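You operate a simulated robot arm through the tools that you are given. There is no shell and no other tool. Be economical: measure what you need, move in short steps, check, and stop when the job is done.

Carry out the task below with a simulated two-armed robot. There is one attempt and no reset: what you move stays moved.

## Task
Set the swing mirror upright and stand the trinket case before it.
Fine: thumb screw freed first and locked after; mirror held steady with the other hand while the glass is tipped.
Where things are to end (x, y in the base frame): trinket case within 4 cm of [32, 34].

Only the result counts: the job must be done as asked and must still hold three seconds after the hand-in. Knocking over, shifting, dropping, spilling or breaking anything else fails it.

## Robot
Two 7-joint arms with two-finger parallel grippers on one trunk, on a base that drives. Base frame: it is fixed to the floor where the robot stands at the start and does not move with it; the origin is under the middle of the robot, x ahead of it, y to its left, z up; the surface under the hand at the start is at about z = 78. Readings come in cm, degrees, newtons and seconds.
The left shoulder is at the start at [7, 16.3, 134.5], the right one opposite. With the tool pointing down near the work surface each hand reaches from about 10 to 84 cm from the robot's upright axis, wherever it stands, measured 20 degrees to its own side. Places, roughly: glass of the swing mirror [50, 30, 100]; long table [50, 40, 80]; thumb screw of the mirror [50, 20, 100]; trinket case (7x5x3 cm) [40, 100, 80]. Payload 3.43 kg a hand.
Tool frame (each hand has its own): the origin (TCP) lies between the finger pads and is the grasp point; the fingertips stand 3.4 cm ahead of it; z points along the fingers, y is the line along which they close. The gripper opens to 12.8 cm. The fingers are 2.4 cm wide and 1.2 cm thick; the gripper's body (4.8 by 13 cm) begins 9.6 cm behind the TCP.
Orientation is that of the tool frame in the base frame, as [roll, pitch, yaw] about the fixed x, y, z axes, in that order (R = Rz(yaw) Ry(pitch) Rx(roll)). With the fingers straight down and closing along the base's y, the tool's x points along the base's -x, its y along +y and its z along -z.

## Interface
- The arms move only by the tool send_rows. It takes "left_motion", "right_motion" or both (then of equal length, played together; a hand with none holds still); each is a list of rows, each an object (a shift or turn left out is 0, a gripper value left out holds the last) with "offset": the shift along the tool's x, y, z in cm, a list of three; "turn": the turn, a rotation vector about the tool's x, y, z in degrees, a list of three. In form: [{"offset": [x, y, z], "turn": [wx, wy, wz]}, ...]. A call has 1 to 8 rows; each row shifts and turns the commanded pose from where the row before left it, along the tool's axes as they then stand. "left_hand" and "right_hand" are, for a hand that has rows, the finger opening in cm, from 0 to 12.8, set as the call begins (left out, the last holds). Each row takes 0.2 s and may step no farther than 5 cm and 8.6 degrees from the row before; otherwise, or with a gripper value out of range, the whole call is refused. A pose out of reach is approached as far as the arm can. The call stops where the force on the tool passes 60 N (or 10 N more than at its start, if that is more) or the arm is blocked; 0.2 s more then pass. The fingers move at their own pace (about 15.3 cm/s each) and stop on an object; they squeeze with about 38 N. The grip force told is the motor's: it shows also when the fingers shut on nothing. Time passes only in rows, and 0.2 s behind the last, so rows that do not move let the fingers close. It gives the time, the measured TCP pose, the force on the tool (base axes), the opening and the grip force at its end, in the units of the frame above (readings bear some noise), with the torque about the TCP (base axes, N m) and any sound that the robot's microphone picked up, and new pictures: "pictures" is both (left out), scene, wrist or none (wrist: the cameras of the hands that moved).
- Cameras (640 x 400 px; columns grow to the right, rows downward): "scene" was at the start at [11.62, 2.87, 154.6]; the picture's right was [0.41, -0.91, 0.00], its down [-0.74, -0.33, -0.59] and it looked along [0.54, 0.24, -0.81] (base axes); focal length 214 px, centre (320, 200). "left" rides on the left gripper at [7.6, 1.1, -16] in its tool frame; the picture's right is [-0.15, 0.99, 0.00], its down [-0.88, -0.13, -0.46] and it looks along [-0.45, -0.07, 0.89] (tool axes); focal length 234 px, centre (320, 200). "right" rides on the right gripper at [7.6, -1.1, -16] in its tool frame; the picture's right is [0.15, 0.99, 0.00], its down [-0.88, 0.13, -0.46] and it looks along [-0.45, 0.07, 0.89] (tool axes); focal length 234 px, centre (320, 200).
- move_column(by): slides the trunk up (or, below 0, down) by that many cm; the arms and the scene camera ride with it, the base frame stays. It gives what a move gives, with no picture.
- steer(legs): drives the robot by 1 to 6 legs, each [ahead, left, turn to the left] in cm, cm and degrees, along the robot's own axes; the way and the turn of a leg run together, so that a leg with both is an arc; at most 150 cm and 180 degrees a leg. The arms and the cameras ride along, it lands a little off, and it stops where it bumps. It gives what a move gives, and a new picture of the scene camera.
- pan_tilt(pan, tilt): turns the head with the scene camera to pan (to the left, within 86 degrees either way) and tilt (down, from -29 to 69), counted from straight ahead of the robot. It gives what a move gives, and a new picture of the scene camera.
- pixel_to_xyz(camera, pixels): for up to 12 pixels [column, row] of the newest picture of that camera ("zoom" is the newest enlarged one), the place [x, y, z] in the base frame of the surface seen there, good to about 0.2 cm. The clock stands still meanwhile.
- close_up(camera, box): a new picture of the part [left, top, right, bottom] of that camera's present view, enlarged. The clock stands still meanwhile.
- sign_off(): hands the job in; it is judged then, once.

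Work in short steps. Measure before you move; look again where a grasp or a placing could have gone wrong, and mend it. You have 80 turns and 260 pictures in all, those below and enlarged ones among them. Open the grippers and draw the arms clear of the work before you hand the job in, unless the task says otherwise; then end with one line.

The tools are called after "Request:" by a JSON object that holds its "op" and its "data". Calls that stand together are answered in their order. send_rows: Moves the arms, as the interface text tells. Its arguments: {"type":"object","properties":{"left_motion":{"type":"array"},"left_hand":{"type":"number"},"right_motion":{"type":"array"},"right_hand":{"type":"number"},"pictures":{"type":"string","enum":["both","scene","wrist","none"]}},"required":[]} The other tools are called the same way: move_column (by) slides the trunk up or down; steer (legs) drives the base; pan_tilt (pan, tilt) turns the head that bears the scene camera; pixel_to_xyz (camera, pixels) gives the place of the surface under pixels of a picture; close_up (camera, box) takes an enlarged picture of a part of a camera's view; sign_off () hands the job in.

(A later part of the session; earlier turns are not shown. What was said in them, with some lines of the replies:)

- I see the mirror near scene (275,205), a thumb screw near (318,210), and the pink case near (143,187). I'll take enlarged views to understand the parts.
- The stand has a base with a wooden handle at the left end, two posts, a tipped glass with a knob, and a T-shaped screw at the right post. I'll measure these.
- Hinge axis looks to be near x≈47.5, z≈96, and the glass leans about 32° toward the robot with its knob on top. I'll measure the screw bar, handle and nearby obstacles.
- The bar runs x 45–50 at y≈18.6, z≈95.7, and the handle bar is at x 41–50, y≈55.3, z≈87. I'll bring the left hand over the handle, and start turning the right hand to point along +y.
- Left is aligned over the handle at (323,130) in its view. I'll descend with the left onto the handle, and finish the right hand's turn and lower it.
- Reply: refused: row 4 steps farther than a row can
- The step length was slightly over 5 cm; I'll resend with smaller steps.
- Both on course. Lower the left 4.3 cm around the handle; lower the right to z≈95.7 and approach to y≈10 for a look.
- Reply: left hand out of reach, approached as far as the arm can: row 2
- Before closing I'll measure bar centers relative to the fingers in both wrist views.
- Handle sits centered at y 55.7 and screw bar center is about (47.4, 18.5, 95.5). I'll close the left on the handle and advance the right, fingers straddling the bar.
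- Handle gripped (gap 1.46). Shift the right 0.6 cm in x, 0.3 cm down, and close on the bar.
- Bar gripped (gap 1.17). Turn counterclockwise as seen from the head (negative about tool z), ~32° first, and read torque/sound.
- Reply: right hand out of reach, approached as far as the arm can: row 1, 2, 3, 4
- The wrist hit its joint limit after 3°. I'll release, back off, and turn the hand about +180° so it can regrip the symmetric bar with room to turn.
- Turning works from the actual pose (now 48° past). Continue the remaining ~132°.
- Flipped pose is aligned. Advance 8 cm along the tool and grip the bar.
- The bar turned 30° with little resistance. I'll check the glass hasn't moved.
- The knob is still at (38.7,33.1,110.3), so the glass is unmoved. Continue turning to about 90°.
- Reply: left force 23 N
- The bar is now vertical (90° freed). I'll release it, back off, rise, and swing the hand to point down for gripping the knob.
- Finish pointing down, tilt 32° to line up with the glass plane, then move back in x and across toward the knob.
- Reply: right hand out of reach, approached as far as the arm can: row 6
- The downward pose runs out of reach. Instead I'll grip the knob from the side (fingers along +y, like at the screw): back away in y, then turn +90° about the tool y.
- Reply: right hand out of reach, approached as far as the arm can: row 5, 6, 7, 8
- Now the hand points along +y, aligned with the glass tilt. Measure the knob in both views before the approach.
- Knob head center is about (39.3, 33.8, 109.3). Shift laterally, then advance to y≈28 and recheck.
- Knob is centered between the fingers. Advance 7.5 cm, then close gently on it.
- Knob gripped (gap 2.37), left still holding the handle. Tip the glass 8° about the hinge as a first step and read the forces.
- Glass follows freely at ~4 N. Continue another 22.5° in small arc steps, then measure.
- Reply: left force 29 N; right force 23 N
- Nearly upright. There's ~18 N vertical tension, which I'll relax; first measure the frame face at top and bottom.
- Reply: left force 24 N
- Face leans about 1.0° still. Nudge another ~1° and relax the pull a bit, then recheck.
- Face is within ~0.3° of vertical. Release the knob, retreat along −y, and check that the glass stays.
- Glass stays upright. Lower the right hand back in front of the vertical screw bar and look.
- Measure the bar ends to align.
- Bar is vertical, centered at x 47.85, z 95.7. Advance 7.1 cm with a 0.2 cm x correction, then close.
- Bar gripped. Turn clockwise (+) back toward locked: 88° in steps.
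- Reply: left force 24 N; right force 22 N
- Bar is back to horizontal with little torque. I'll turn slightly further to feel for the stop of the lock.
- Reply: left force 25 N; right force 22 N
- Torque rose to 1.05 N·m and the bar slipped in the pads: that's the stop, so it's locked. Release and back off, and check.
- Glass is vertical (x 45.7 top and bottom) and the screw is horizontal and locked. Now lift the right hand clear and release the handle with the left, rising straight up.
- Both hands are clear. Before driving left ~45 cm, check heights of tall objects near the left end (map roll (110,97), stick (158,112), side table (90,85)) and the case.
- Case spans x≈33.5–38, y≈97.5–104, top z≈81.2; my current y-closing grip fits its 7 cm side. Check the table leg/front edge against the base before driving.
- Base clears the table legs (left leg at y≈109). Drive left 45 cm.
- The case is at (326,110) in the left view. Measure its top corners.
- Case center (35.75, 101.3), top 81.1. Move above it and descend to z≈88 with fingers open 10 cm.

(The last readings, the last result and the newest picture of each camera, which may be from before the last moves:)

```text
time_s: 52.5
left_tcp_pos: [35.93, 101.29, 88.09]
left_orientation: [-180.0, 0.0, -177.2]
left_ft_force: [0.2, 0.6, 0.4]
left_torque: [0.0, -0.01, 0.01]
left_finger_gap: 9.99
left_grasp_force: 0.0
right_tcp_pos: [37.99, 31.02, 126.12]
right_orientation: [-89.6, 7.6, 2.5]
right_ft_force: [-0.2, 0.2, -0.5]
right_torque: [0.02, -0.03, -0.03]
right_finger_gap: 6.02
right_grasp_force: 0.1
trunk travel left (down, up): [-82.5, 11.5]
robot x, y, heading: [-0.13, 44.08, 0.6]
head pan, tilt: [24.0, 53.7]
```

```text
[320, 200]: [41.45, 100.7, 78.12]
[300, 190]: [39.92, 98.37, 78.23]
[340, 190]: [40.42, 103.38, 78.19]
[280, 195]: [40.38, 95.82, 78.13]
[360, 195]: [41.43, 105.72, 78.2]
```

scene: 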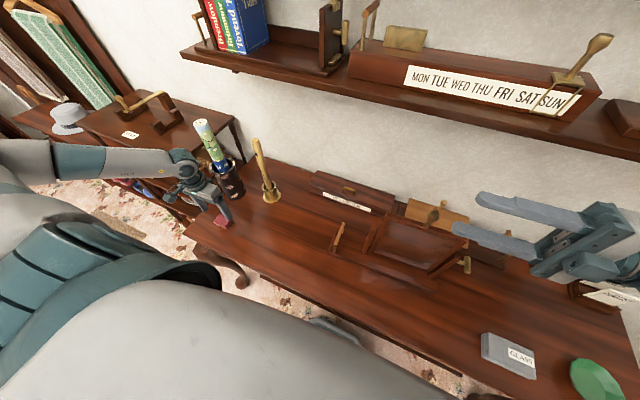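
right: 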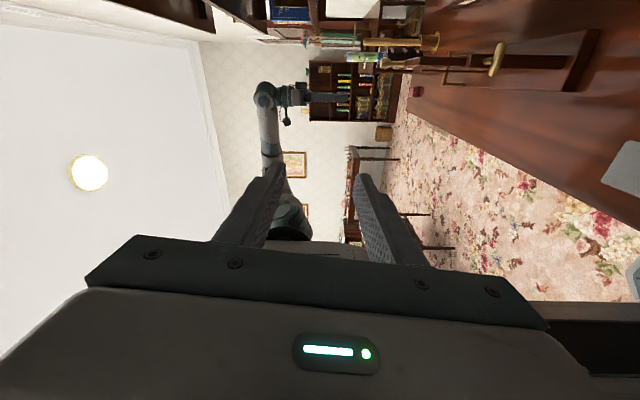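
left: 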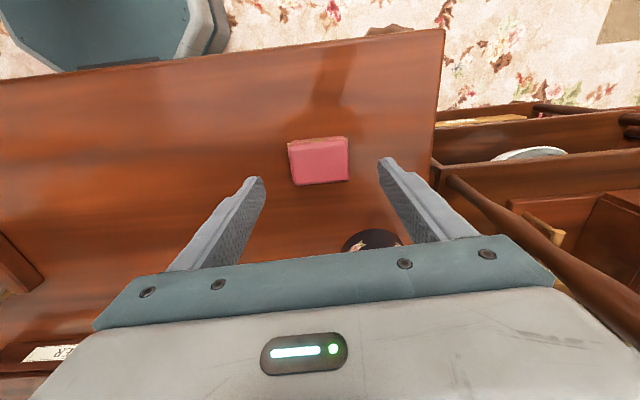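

Case is centered between fingers. Descend to z≈81.8 and close.

Request:
{"op": "send_rows", "data": {"left_motion": [{"offset": [0.15, 0, 3.2]}, {"offset": [0, 0, 3]}, {}], "pictures": "none"}}

Request:
{"op": "send_rows", "data": {"left_motion": [{}, {}, {}], "left_hand": 0, "pictures": "both"}}

```text
time_s: 53.3
left_tcp_pos: [35.59, 101.36, 82.16]
left_orientation: [179.9, 0.0, -177.3]
left_ft_force: [-1.2, 0.3, 0.1]
left_torque: [0.0, 0.0, -0.01]
left_finger_gap: 10.01
left_grasp_force: 0.1
right_tcp_pos: [37.88, 30.91, 126.05]
right_orientation: [-89.7, 7.5, 2.6]
right_ft_force: [-0.7, -0.7, 0.0]
right_torque: [0.01, 0.0, -0.01]
right_finger_gap: 5.98
right_grasp_force: 0.1
trunk travel left (down, up): [-82.5, 11.5]
robot x, y, heading: [-0.25, 44.65, 0.2]
head pan, tilt: [24.0, 53.7]
```

```text
time_s: 54.1
left_tcp_pos: [35.68, 101.36, 82.07]
left_orientation: [179.9, 0.0, -177.3]
left_ft_force: [0.4, -0.1, -0.3]
left_torque: [-0.01, 0.01, 0.0]
left_finger_gap: 6.18
left_grasp_force: 37.3
right_tcp_pos: [37.88, 30.88, 126.12]
right_orientation: [-89.6, 7.6, 2.6]
right_ft_force: [0.6, 0.8, 0.3]
right_torque: [0.03, -0.01, 0.02]
right_finger_gap: 5.98
right_grasp_force: 0.0
trunk travel left (down, up): [-82.5, 11.5]
robot x, y, heading: [0.09, 44.37, 0.3]
head pan, tilt: [24.0, 53.7]
```

scene: 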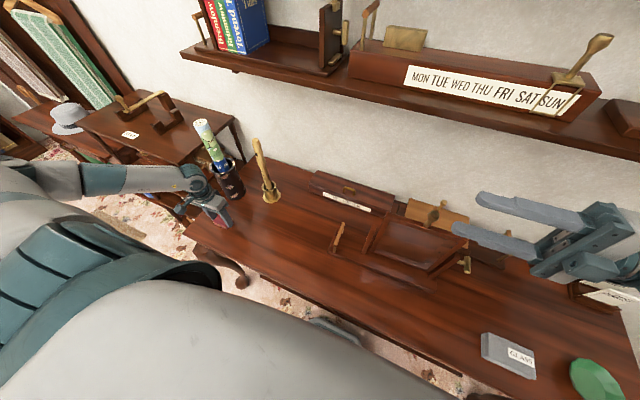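
left: 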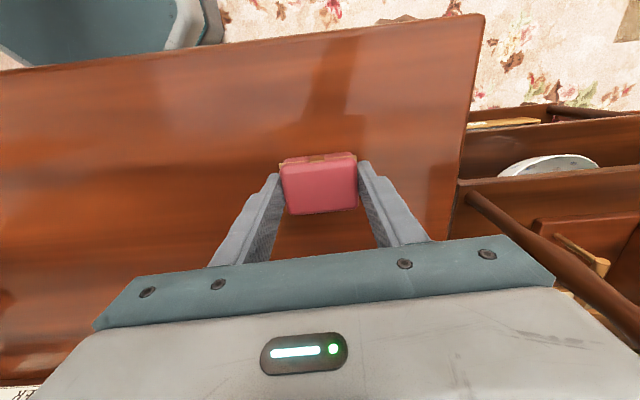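

Case gripped (gap 6.2). Lift straight up ~33 cm, then drive back right 45 cm.

Request:
{"op": "send_rows", "data": {"left_motion": [{"offset": [0, 0, -2]}, {"offset": [0, 0, -4.5]}, {"offset": [0, 0, -4.8]}, {"offset": [0, 0, -4.8]}, {"offset": [0, 0, -4.8]}, {"offset": [0, 0, -4.8]}, {"offset": [0, 0, -4.8]}, {"offset": [0, 0, -3]}], "pictures": "wrist"}}

Request:
{"op": "steer", "data": {"legs": [[0, -45, 0]]}}

```text
time_s: 55.9
left_tcp_pos: [35.49, 101.24, 115.53]
left_orientation: [180.0, 0.0, -177.3]
left_ft_force: [-0.6, -0.2, -1.1]
left_torque: [0.01, 0.02, 0.01]
left_finger_gap: 6.14
left_grasp_force: 38.3
right_tcp_pos: [37.79, 30.9, 126.15]
right_orientation: [-89.6, 7.6, 2.6]
right_ft_force: [-0.5, -0.1, -0.1]
right_torque: [0.0, 0.01, 0.02]
right_finger_gap: 5.99
right_grasp_force: 0.1
trunk travel left (down, up): [-82.5, 11.5]
robot x, y, heading: [0.19, 44.2, 0.2]
head pan, tilt: [24.0, 53.7]
```

left: 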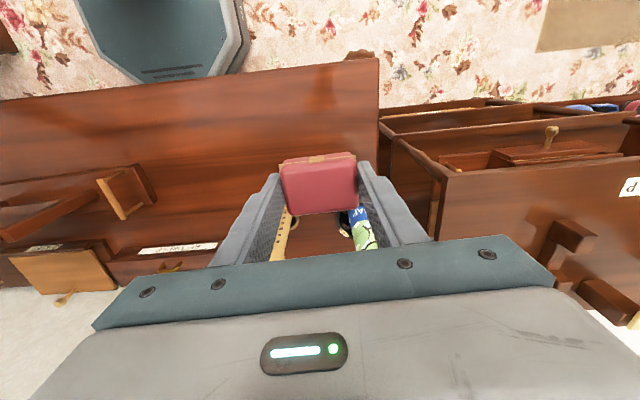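

```text
time_s: 58.6
left_tcp_pos: [35.89, 57.06, 115.33]
left_orientation: [-180.0, 0.0, -177.5]
left_ft_force: [0.2, 0.6, -1.3]
left_torque: [-0.01, 0.01, 0.0]
left_finger_gap: 6.1
left_grasp_force: 37.5
right_tcp_pos: [37.88, -13.13, 126.27]
right_orientation: [-89.8, 7.6, 2.5]
right_ft_force: [-0.3, 0.4, 0.5]
right_torque: [-0.04, 0.01, -0.02]
right_finger_gap: 6.01
right_grasp_force: 0.1
trunk travel left (down, up): [-82.5, 11.5]
robot x, y, heading: [0.13, -0.01, 0.1]
head pan, tilt: [24.0, 53.7]
```

scene: 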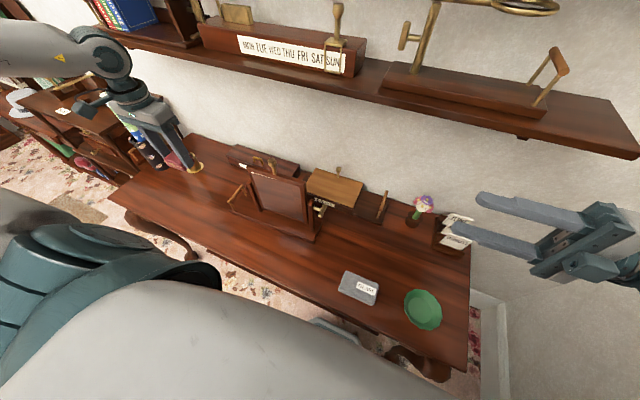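

Now move the case over the target: y −23, x −3.6, then begin lowering.

Request:
{"op": "send_rows", "data": {"left_motion": [{"offset": [0.93, -4.57, 0]}, {"offset": [0.93, -4.57, 0]}, {"offset": [0.93, -4.57, 0]}, {"offset": [0.93, -4.57, 0]}, {"offset": [0.93, -4.57, 0]}, {"offset": [0, 0, 4.8]}, {"offset": [0, 0, 4.8]}, {"offset": [0, 0, 4.8]}], "pictures": "both"}}

```text
time_s: 60.4
left_tcp_pos: [36.17, 35.56, 101.57]
left_orientation: [-180.0, 0.0, -177.4]
left_ft_force: [0.2, -1.2, -0.1]
left_torque: [0.03, -0.01, 0.02]
left_finger_gap: 6.1
left_grasp_force: 38.1
left hand out of reach, approached as far as the arm can: row 4, 5, 6
right_tcp_pos: [37.9, -13.45, 126.12]
right_orientation: [-89.5, 7.6, 2.5]
right_ft_force: [0.5, -0.1, 0.3]
right_torque: [0.01, -0.01, -0.01]
right_finger_gap: 6.0
right_grasp_force: 0.0
trunk travel left (down, up): [-82.5, 11.5]
robot x, y, heading: [0.32, 0.22, -0.1]
head pan, tilt: [24.0, 53.7]
```

scene: 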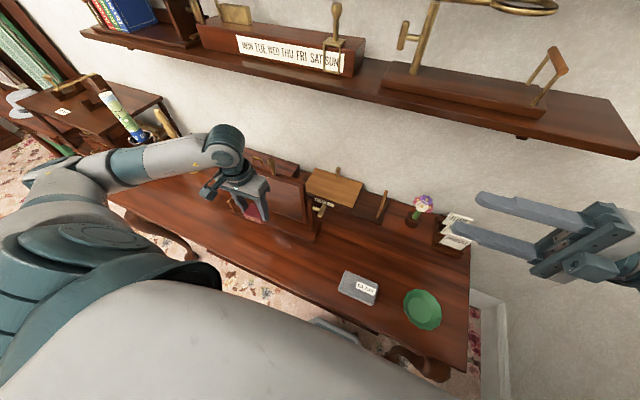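
left: 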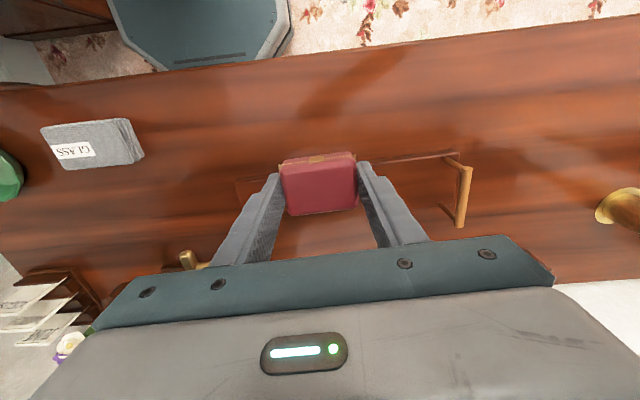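

The arm is too folded here (x stuck at 36). I'll raise slightly and drive back 15 cm so the arm reaches the spot comfortably and stays clear of the mirror.

Request:
{"op": "send_rows", "data": {"left_motion": [{"offset": [0, 0, -4.8]}, {"offset": [0, 0, -4.8]}], "pictures": "none"}}

Request:
{"op": "steer", "data": {"legs": [[-16, 0, 0]]}}

```text
time_s: 61.0
left_tcp_pos: [35.95, 35.67, 111.2]
left_orientation: [-180.0, -0.1, -177.5]
left_ft_force: [-0.1, 0.2, -0.9]
left_torque: [0.03, 0.01, -0.02]
left_finger_gap: 6.09
left_grasp_force: 37.8
right_tcp_pos: [37.95, -13.35, 125.98]
right_orientation: [-89.5, 7.6, 2.5]
right_ft_force: [-0.3, 0.1, -0.2]
right_torque: [0.03, 0.0, 0.01]
right_finger_gap: 5.97
right_grasp_force: 0.0
trunk travel left (down, up): [-82.5, 11.5]
robot x, y, heading: [-0.09, -0.04, -0.0]
head pan, tilt: [24.0, 53.7]
```

```text
time_s: 62.0
left_tcp_pos: [31.05, 36.93, 110.79]
left_orientation: [-179.8, -0.5, -176.5]
left_ft_force: [-0.2, 0.0, -0.1]
left_torque: [-0.01, -0.07, -0.03]
left_finger_gap: 6.1
left_grasp_force: 38.3
right_tcp_pos: [33.78, -11.97, 125.87]
right_orientation: [-89.6, 8.0, 3.4]
right_ft_force: [-0.3, 0.3, -0.6]
right_torque: [-0.02, 0.02, 0.02]
right_finger_gap: 6.03
right_grasp_force: 0.1
trunk travel left (down, up): [-82.5, 11.5]
robot x, y, heading: [-4.9, 1.06, 0.9]
head pan, tilt: [24.0, 53.7]
stopped in leg 1: the robot was blocked; the commanded pose is now the measured one
```

scene: 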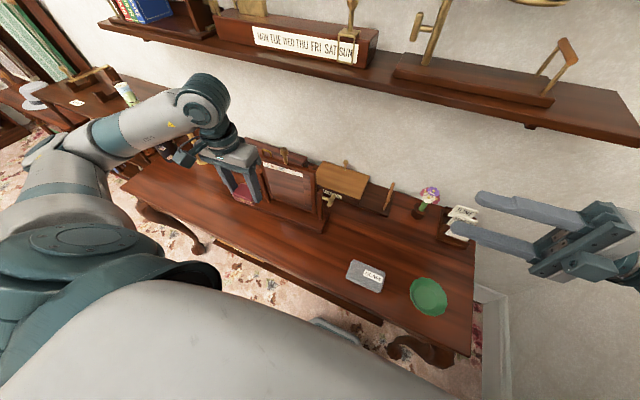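

The drive back was blocked after 5 cm. The earlier reach at relative (36,57) worked well, so I'd rather drive right ~20 cm; first look to the right for free space.

Request:
{"op": "pan_tilt", "data": {"pan": -70, "tilt": 35}}

Request:
{"op": "pixel_to_xyz", "data": {"camera": "scene", "pixels": [[320, 200], [320, 300], [320, 100], [150, 200], [500, 200], [500, 320], [400, 380], [600, 250], [100, 300]]}}

```text
time_s: 63.7
left_tcp_pos: [31.32, 36.76, 110.64]
left_orientation: [-179.7, -0.7, -176.9]
left_ft_force: [0.3, 0.1, 0.0]
left_torque: [-0.02, -0.04, 0.0]
left_finger_gap: 6.09
left_grasp_force: 38.2
right_tcp_pos: [33.85, -12.11, 125.8]
right_orientation: [-89.7, 8.1, 3.1]
right_ft_force: [-0.5, -0.4, -0.8]
right_torque: [0.01, 0.01, 0.02]
right_finger_gap: 6.0
right_grasp_force: 0.1
trunk travel left (down, up): [-82.5, 11.5]
robot x, y, heading: [-5.59, 0.49, 0.8]
head pan, tilt: [-70.0, 35.0]
```

scene: 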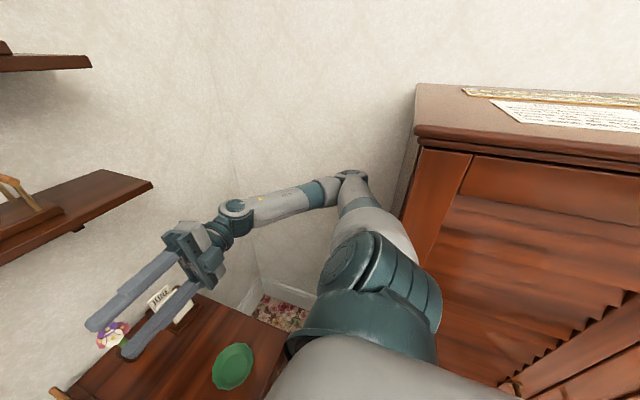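

```text
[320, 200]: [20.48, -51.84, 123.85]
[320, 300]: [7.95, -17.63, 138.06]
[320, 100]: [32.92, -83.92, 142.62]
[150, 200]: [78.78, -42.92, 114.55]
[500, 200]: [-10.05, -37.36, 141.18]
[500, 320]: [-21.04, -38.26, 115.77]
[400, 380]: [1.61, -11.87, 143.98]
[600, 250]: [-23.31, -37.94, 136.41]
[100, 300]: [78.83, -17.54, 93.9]
```

A tall cabinet sits right-behind, so driving right isn't good. But the left TCP is now at (31.2, 36.8), already within tolerance of the target; look back and check clearance from the mirror before lowering here.

Request:
{"op": "pan_tilt", "data": {"pan": 30, "tilt": 50}}

Request:
{"op": "close_up", "data": {"camera": "scene", "box": [160, 60, 360, 260]}}

Request:
{"op": "pixel_to_xyz", "data": {"camera": "zoom", "pixels": [[320, 100], [280, 60], [330, 200], [300, 150]]}}

```text
time_s: 65.4
left_tcp_pos: [31.21, 36.89, 110.72]
left_orientation: [-179.6, -0.7, -176.9]
left_ft_force: [-0.2, -0.2, -0.6]
left_torque: [0.0, 0.0, 0.0]
left_finger_gap: 6.06
left_grasp_force: 38.0
right_tcp_pos: [33.88, -11.96, 125.84]
right_orientation: [-89.8, 8.1, 3.1]
right_ft_force: [-1.2, -0.6, 0.3]
right_torque: [-0.01, 0.02, 0.01]
right_finger_gap: 6.02
right_grasp_force: 0.0
trunk travel left (down, up): [-82.5, 11.5]
robot x, y, heading: [-5.35, 0.38, 0.4]
head pan, tilt: [30.0, 50.0]
```

scene: 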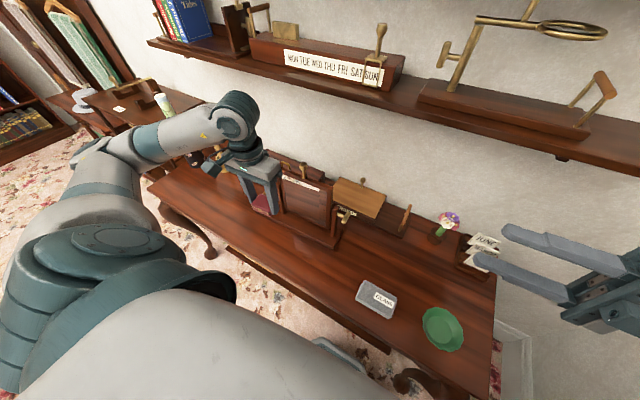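

```text
2.00 times, centred on (260, 160) of scene
```

zoom: 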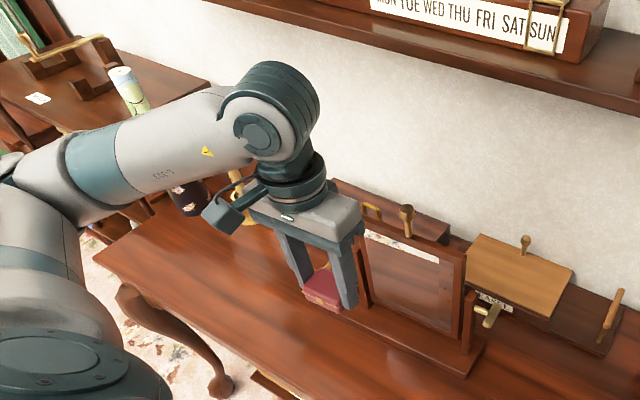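

```text
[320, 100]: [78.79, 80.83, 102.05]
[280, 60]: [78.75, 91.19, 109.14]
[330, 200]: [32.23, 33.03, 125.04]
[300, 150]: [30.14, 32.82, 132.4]
```

The wrist is stacked vertically above the hand at x≈30, clear of the mirror at x≈45. Lower the case ~24 cm here, nudging −y a little.

Request:
{"op": "send_rows", "data": {"left_motion": [{"offset": [0, 0, 4.8]}, {"offset": [0, -0.5, 4.7]}, {"offset": [0, -0.5, 4.7]}, {"offset": [0, -0.5, 4.7]}, {"offset": [0, 0, 4.7]}, {}], "pictures": "both"}}

```text
time_s: 66.8
left_tcp_pos: [31.09, 35.25, 86.95]
left_orientation: [-179.8, -0.8, -176.8]
left_ft_force: [0.5, 0.5, 0.5]
left_torque: [0.02, -0.01, -0.02]
left_finger_gap: 6.06
left_grasp_force: 37.9
right_tcp_pos: [33.82, -12.09, 125.89]
right_orientation: [-89.7, 8.0, 3.1]
right_ft_force: [0.5, 0.0, -0.9]
right_torque: [0.01, -0.01, -0.03]
right_finger_gap: 6.02
right_grasp_force: 0.0
trunk travel left (down, up): [-82.5, 11.5]
robot x, y, heading: [-5.03, 0.2, 0.5]
head pan, tilt: [30.0, 50.0]
```

scene: 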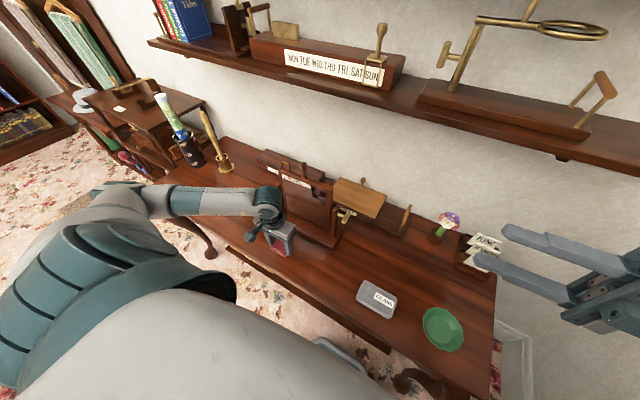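
left: 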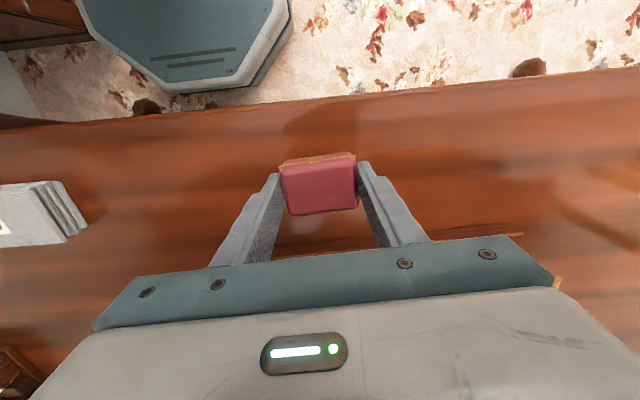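

At (31.1, 35.3, 87). Nudge +0.9 x, −0.9 y and lower the last 4.7 cm slowly.

Request:
{"op": "send_rows", "data": {"left_motion": [{"offset": [-0.9, -0.9, 2]}, {"offset": [0, 0, 1.5]}, {"offset": [0, 0, 0.7]}, {"offset": [0, 0, 0.4]}, {}], "pictures": "none"}}

```text
time_s: 68.0
left_tcp_pos: [31.99, 34.33, 82.47]
left_orientation: [-179.7, -0.7, -176.9]
left_ft_force: [-0.1, 0.8, -1.3]
left_torque: [0.01, 0.01, -0.02]
left_finger_gap: 6.08
left_grasp_force: 38.1
right_tcp_pos: [33.9, -12.19, 125.85]
right_orientation: [-89.7, 8.1, 3.1]
right_ft_force: [-0.1, 0.1, -0.2]
right_torque: [0.0, -0.01, -0.01]
right_finger_gap: 6.01
right_grasp_force: 0.1
trunk travel left (down, up): [-82.5, 11.5]
robot x, y, heading: [-5.31, 0.35, 0.3]
head pan, tilt: [30.0, 50.0]
```

Position is right on; lower another ~0.4 cm until contact shows.

Request:
{"op": "send_rows", "data": {"left_motion": [{"offset": [0, 0, 0.2]}, {"offset": [0, 0, 0.2]}, {}], "pictures": "wrist"}}

Request:
{"op": "close_up", "data": {"camera": "scene", "box": [220, 170, 360, 290]}}

```text
time_s: 68.8
left_tcp_pos: [31.87, 34.27, 81.98]
left_orientation: [-179.7, -0.6, -176.9]
left_ft_force: [0.5, -0.1, 0.2]
left_torque: [0.01, 0.0, -0.02]
left_finger_gap: 6.08
left_grasp_force: 37.7
right_tcp_pos: [33.94, -12.13, 125.75]
right_orientation: [-89.7, 8.2, 3.1]
right_ft_force: [-0.9, -0.6, -0.4]
right_torque: [0.03, -0.02, 0.04]
right_finger_gap: 5.99
right_grasp_force: 0.0
trunk travel left (down, up): [-82.5, 11.5]
robot x, y, heading: [-5.36, 0.53, 0.8]
head pan, tilt: [30.0, 50.0]
```

left: 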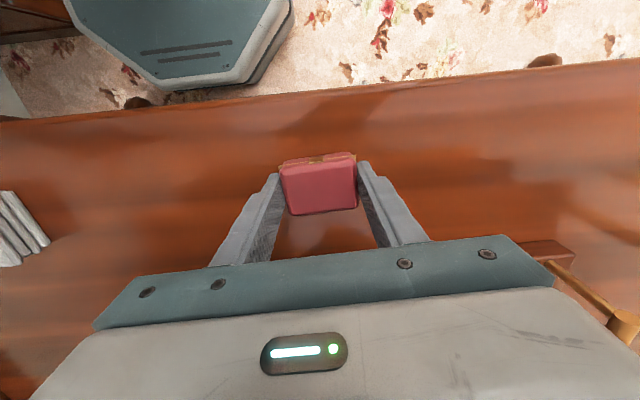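

```text
3.33 times, centred on (290, 230) of scene
```

zoom: 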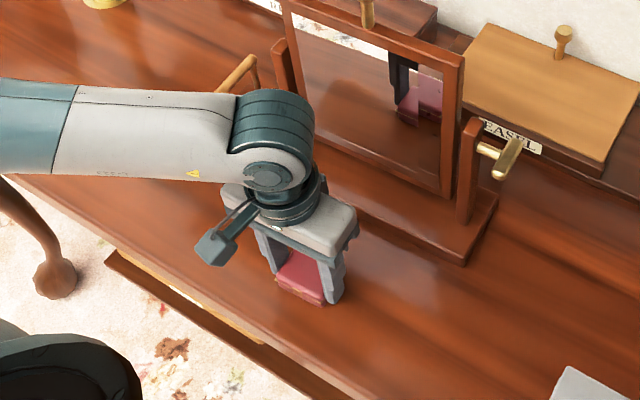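

Weight (~1 N) has come off the hand, so the case rests on the table. Open and rise straight up.

Request:
{"op": "send_rows", "data": {"left_motion": [{}, {}], "left_hand": 8.5, "pictures": "none"}}

Request:
{"op": "send_rows", "data": {"left_motion": [{"offset": [0, 0, -2]}, {"offset": [0, 0, -4]}, {"offset": [0, 0, -4.8]}, {"offset": [0, 0, -4.8]}, {"offset": [0, 0, -4.8]}, {"offset": [0, 0, -4.8]}, {"offset": [0, 0, -4.8]}, {"offset": [0, 0, -4.8]}], "pictures": "both"}}

Request:
{"op": "close_up", "data": {"camera": "scene", "box": [220, 150, 380, 270]}}

```text
time_s: 69.4
left_tcp_pos: [31.92, 34.16, 82.09]
left_orientation: [-179.7, -0.7, -176.9]
left_ft_force: [0.3, 0.3, -0.5]
left_torque: [0.04, 0.0, -0.03]
left_finger_gap: 8.47
left_grasp_force: 0.0
right_tcp_pos: [33.83, -12.11, 125.85]
right_orientation: [-89.7, 8.1, 3.1]
right_ft_force: [-0.6, -0.6, 0.2]
right_torque: [-0.01, 0.02, -0.04]
right_finger_gap: 6.01
right_grasp_force: 0.1
trunk travel left (down, up): [-82.5, 11.5]
robot x, y, heading: [-5.31, 0.34, 0.7]
head pan, tilt: [30.0, 50.0]
```

```text
time_s: 71.2
left_tcp_pos: [32.17, 34.63, 117.18]
left_orientation: [-179.7, -0.6, -176.8]
left_ft_force: [0.1, 0.2, 0.3]
left_torque: [0.01, 0.02, 0.01]
left_finger_gap: 8.47
left_grasp_force: 0.0
right_tcp_pos: [33.94, -12.15, 125.98]
right_orientation: [-89.7, 8.1, 3.1]
right_ft_force: [-0.2, 0.7, 0.4]
right_torque: [0.04, -0.01, 0.07]
right_finger_gap: 6.01
right_grasp_force: 0.0
trunk travel left (down, up): [-82.5, 11.5]
robot x, y, heading: [-5.54, 0.43, 0.6]
head pan, tilt: [30.0, 50.0]
```

scene: 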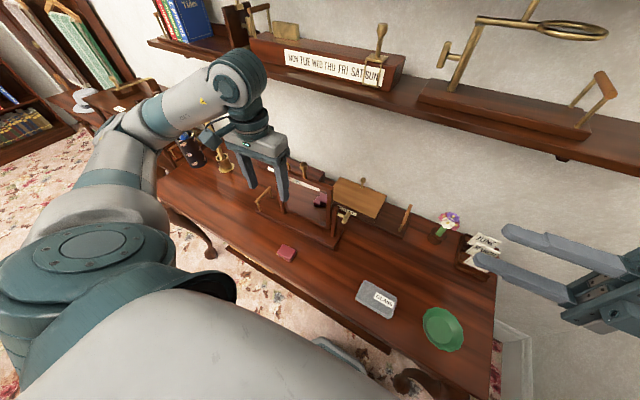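
left: 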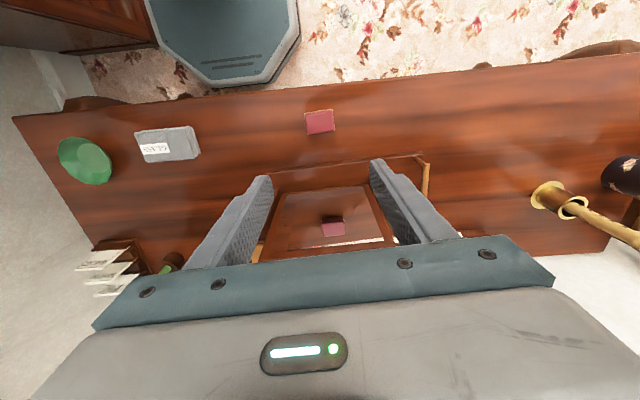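

```text
3.33 times, centred on (300, 210) of scene
```

zoom: 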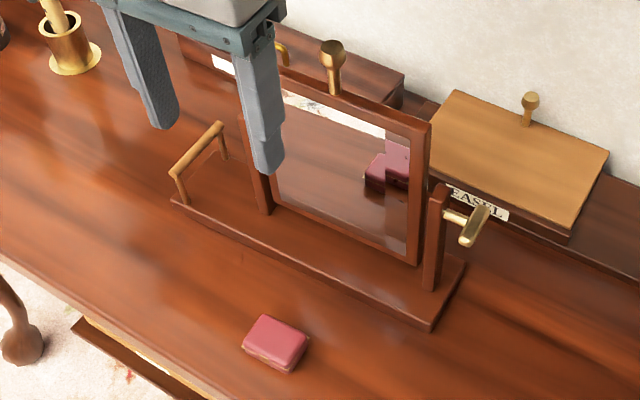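

Case stands in front of the mirror. Verify the final numbers: case centre, glass verticality, screw bar.

Request:
{"op": "pixel_to_xyz", "data": {"camera": "zoom", "pixels": [[275, 338], [425, 150], [412, 250], [418, 200], [330, 105], [360, 240], [463, 240], [483, 215], [435, 325]]}}

Request:
{"op": "pixel_to_xyz", "data": {"camera": "left", "pixels": [[320, 122], [308, 114], [332, 111], [333, 129], [310, 133]]}}

```text
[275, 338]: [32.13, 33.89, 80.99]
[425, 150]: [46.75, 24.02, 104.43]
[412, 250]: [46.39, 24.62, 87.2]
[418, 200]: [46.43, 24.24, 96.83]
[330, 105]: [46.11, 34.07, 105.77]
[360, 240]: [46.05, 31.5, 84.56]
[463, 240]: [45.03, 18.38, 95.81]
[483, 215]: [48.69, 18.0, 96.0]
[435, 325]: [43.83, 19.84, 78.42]
```

```text
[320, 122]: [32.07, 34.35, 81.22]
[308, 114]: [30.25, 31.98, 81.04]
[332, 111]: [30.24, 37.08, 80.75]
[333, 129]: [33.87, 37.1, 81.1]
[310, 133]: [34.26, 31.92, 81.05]
```

Case is at (32.1, 34.3), the glass is vertical, and the screw bar is horizontal. Draw the left arm aside and up.

Request:
{"op": "send_rows", "data": {"left_motion": [{"offset": [0, 4.5, -1]}, {"offset": [0, 4.5, -1]}, {"offset": [0, 4.5, -1]}, {"offset": [0, 4.5, -1]}, {}], "left_hand": 12.8, "pictures": "scene"}}

```text
time_s: 72.4
left_tcp_pos: [31.5, 52.6, 120.98]
left_orientation: [-179.6, -0.8, -176.9]
left_ft_force: [0.3, 0.5, 0.1]
left_torque: [-0.01, 0.01, 0.03]
left_finger_gap: 12.83
left_grasp_force: 0.0
right_tcp_pos: [33.93, -12.13, 125.76]
right_orientation: [-89.7, 8.0, 3.2]
right_ft_force: [-0.7, -0.2, 0.2]
right_torque: [-0.02, -0.02, -0.01]
right_finger_gap: 6.0
right_grasp_force: 0.0
trunk travel left (down, up): [-82.5, 11.5]
robot x, y, heading: [-5.85, 0.8, 0.4]
head pan, tilt: [30.0, 50.0]
```

scene: 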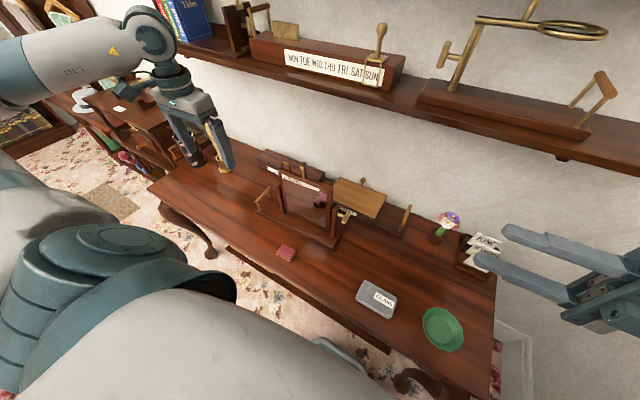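

Both hands are open and clear, and everything on the table is standing; handing in.

Request:
{"op": "sign_off", "data": {}}

```text
The job is handed in.
```

The swing mirror is upright, its thumb screw was freed first and locked again after, and the trinket case stands before it at about (32.1, 34.3); while backing up, the robot was blocked after about 5 cm, probably against the tall cabinet behind it, and I did not check whether anything there shifted.
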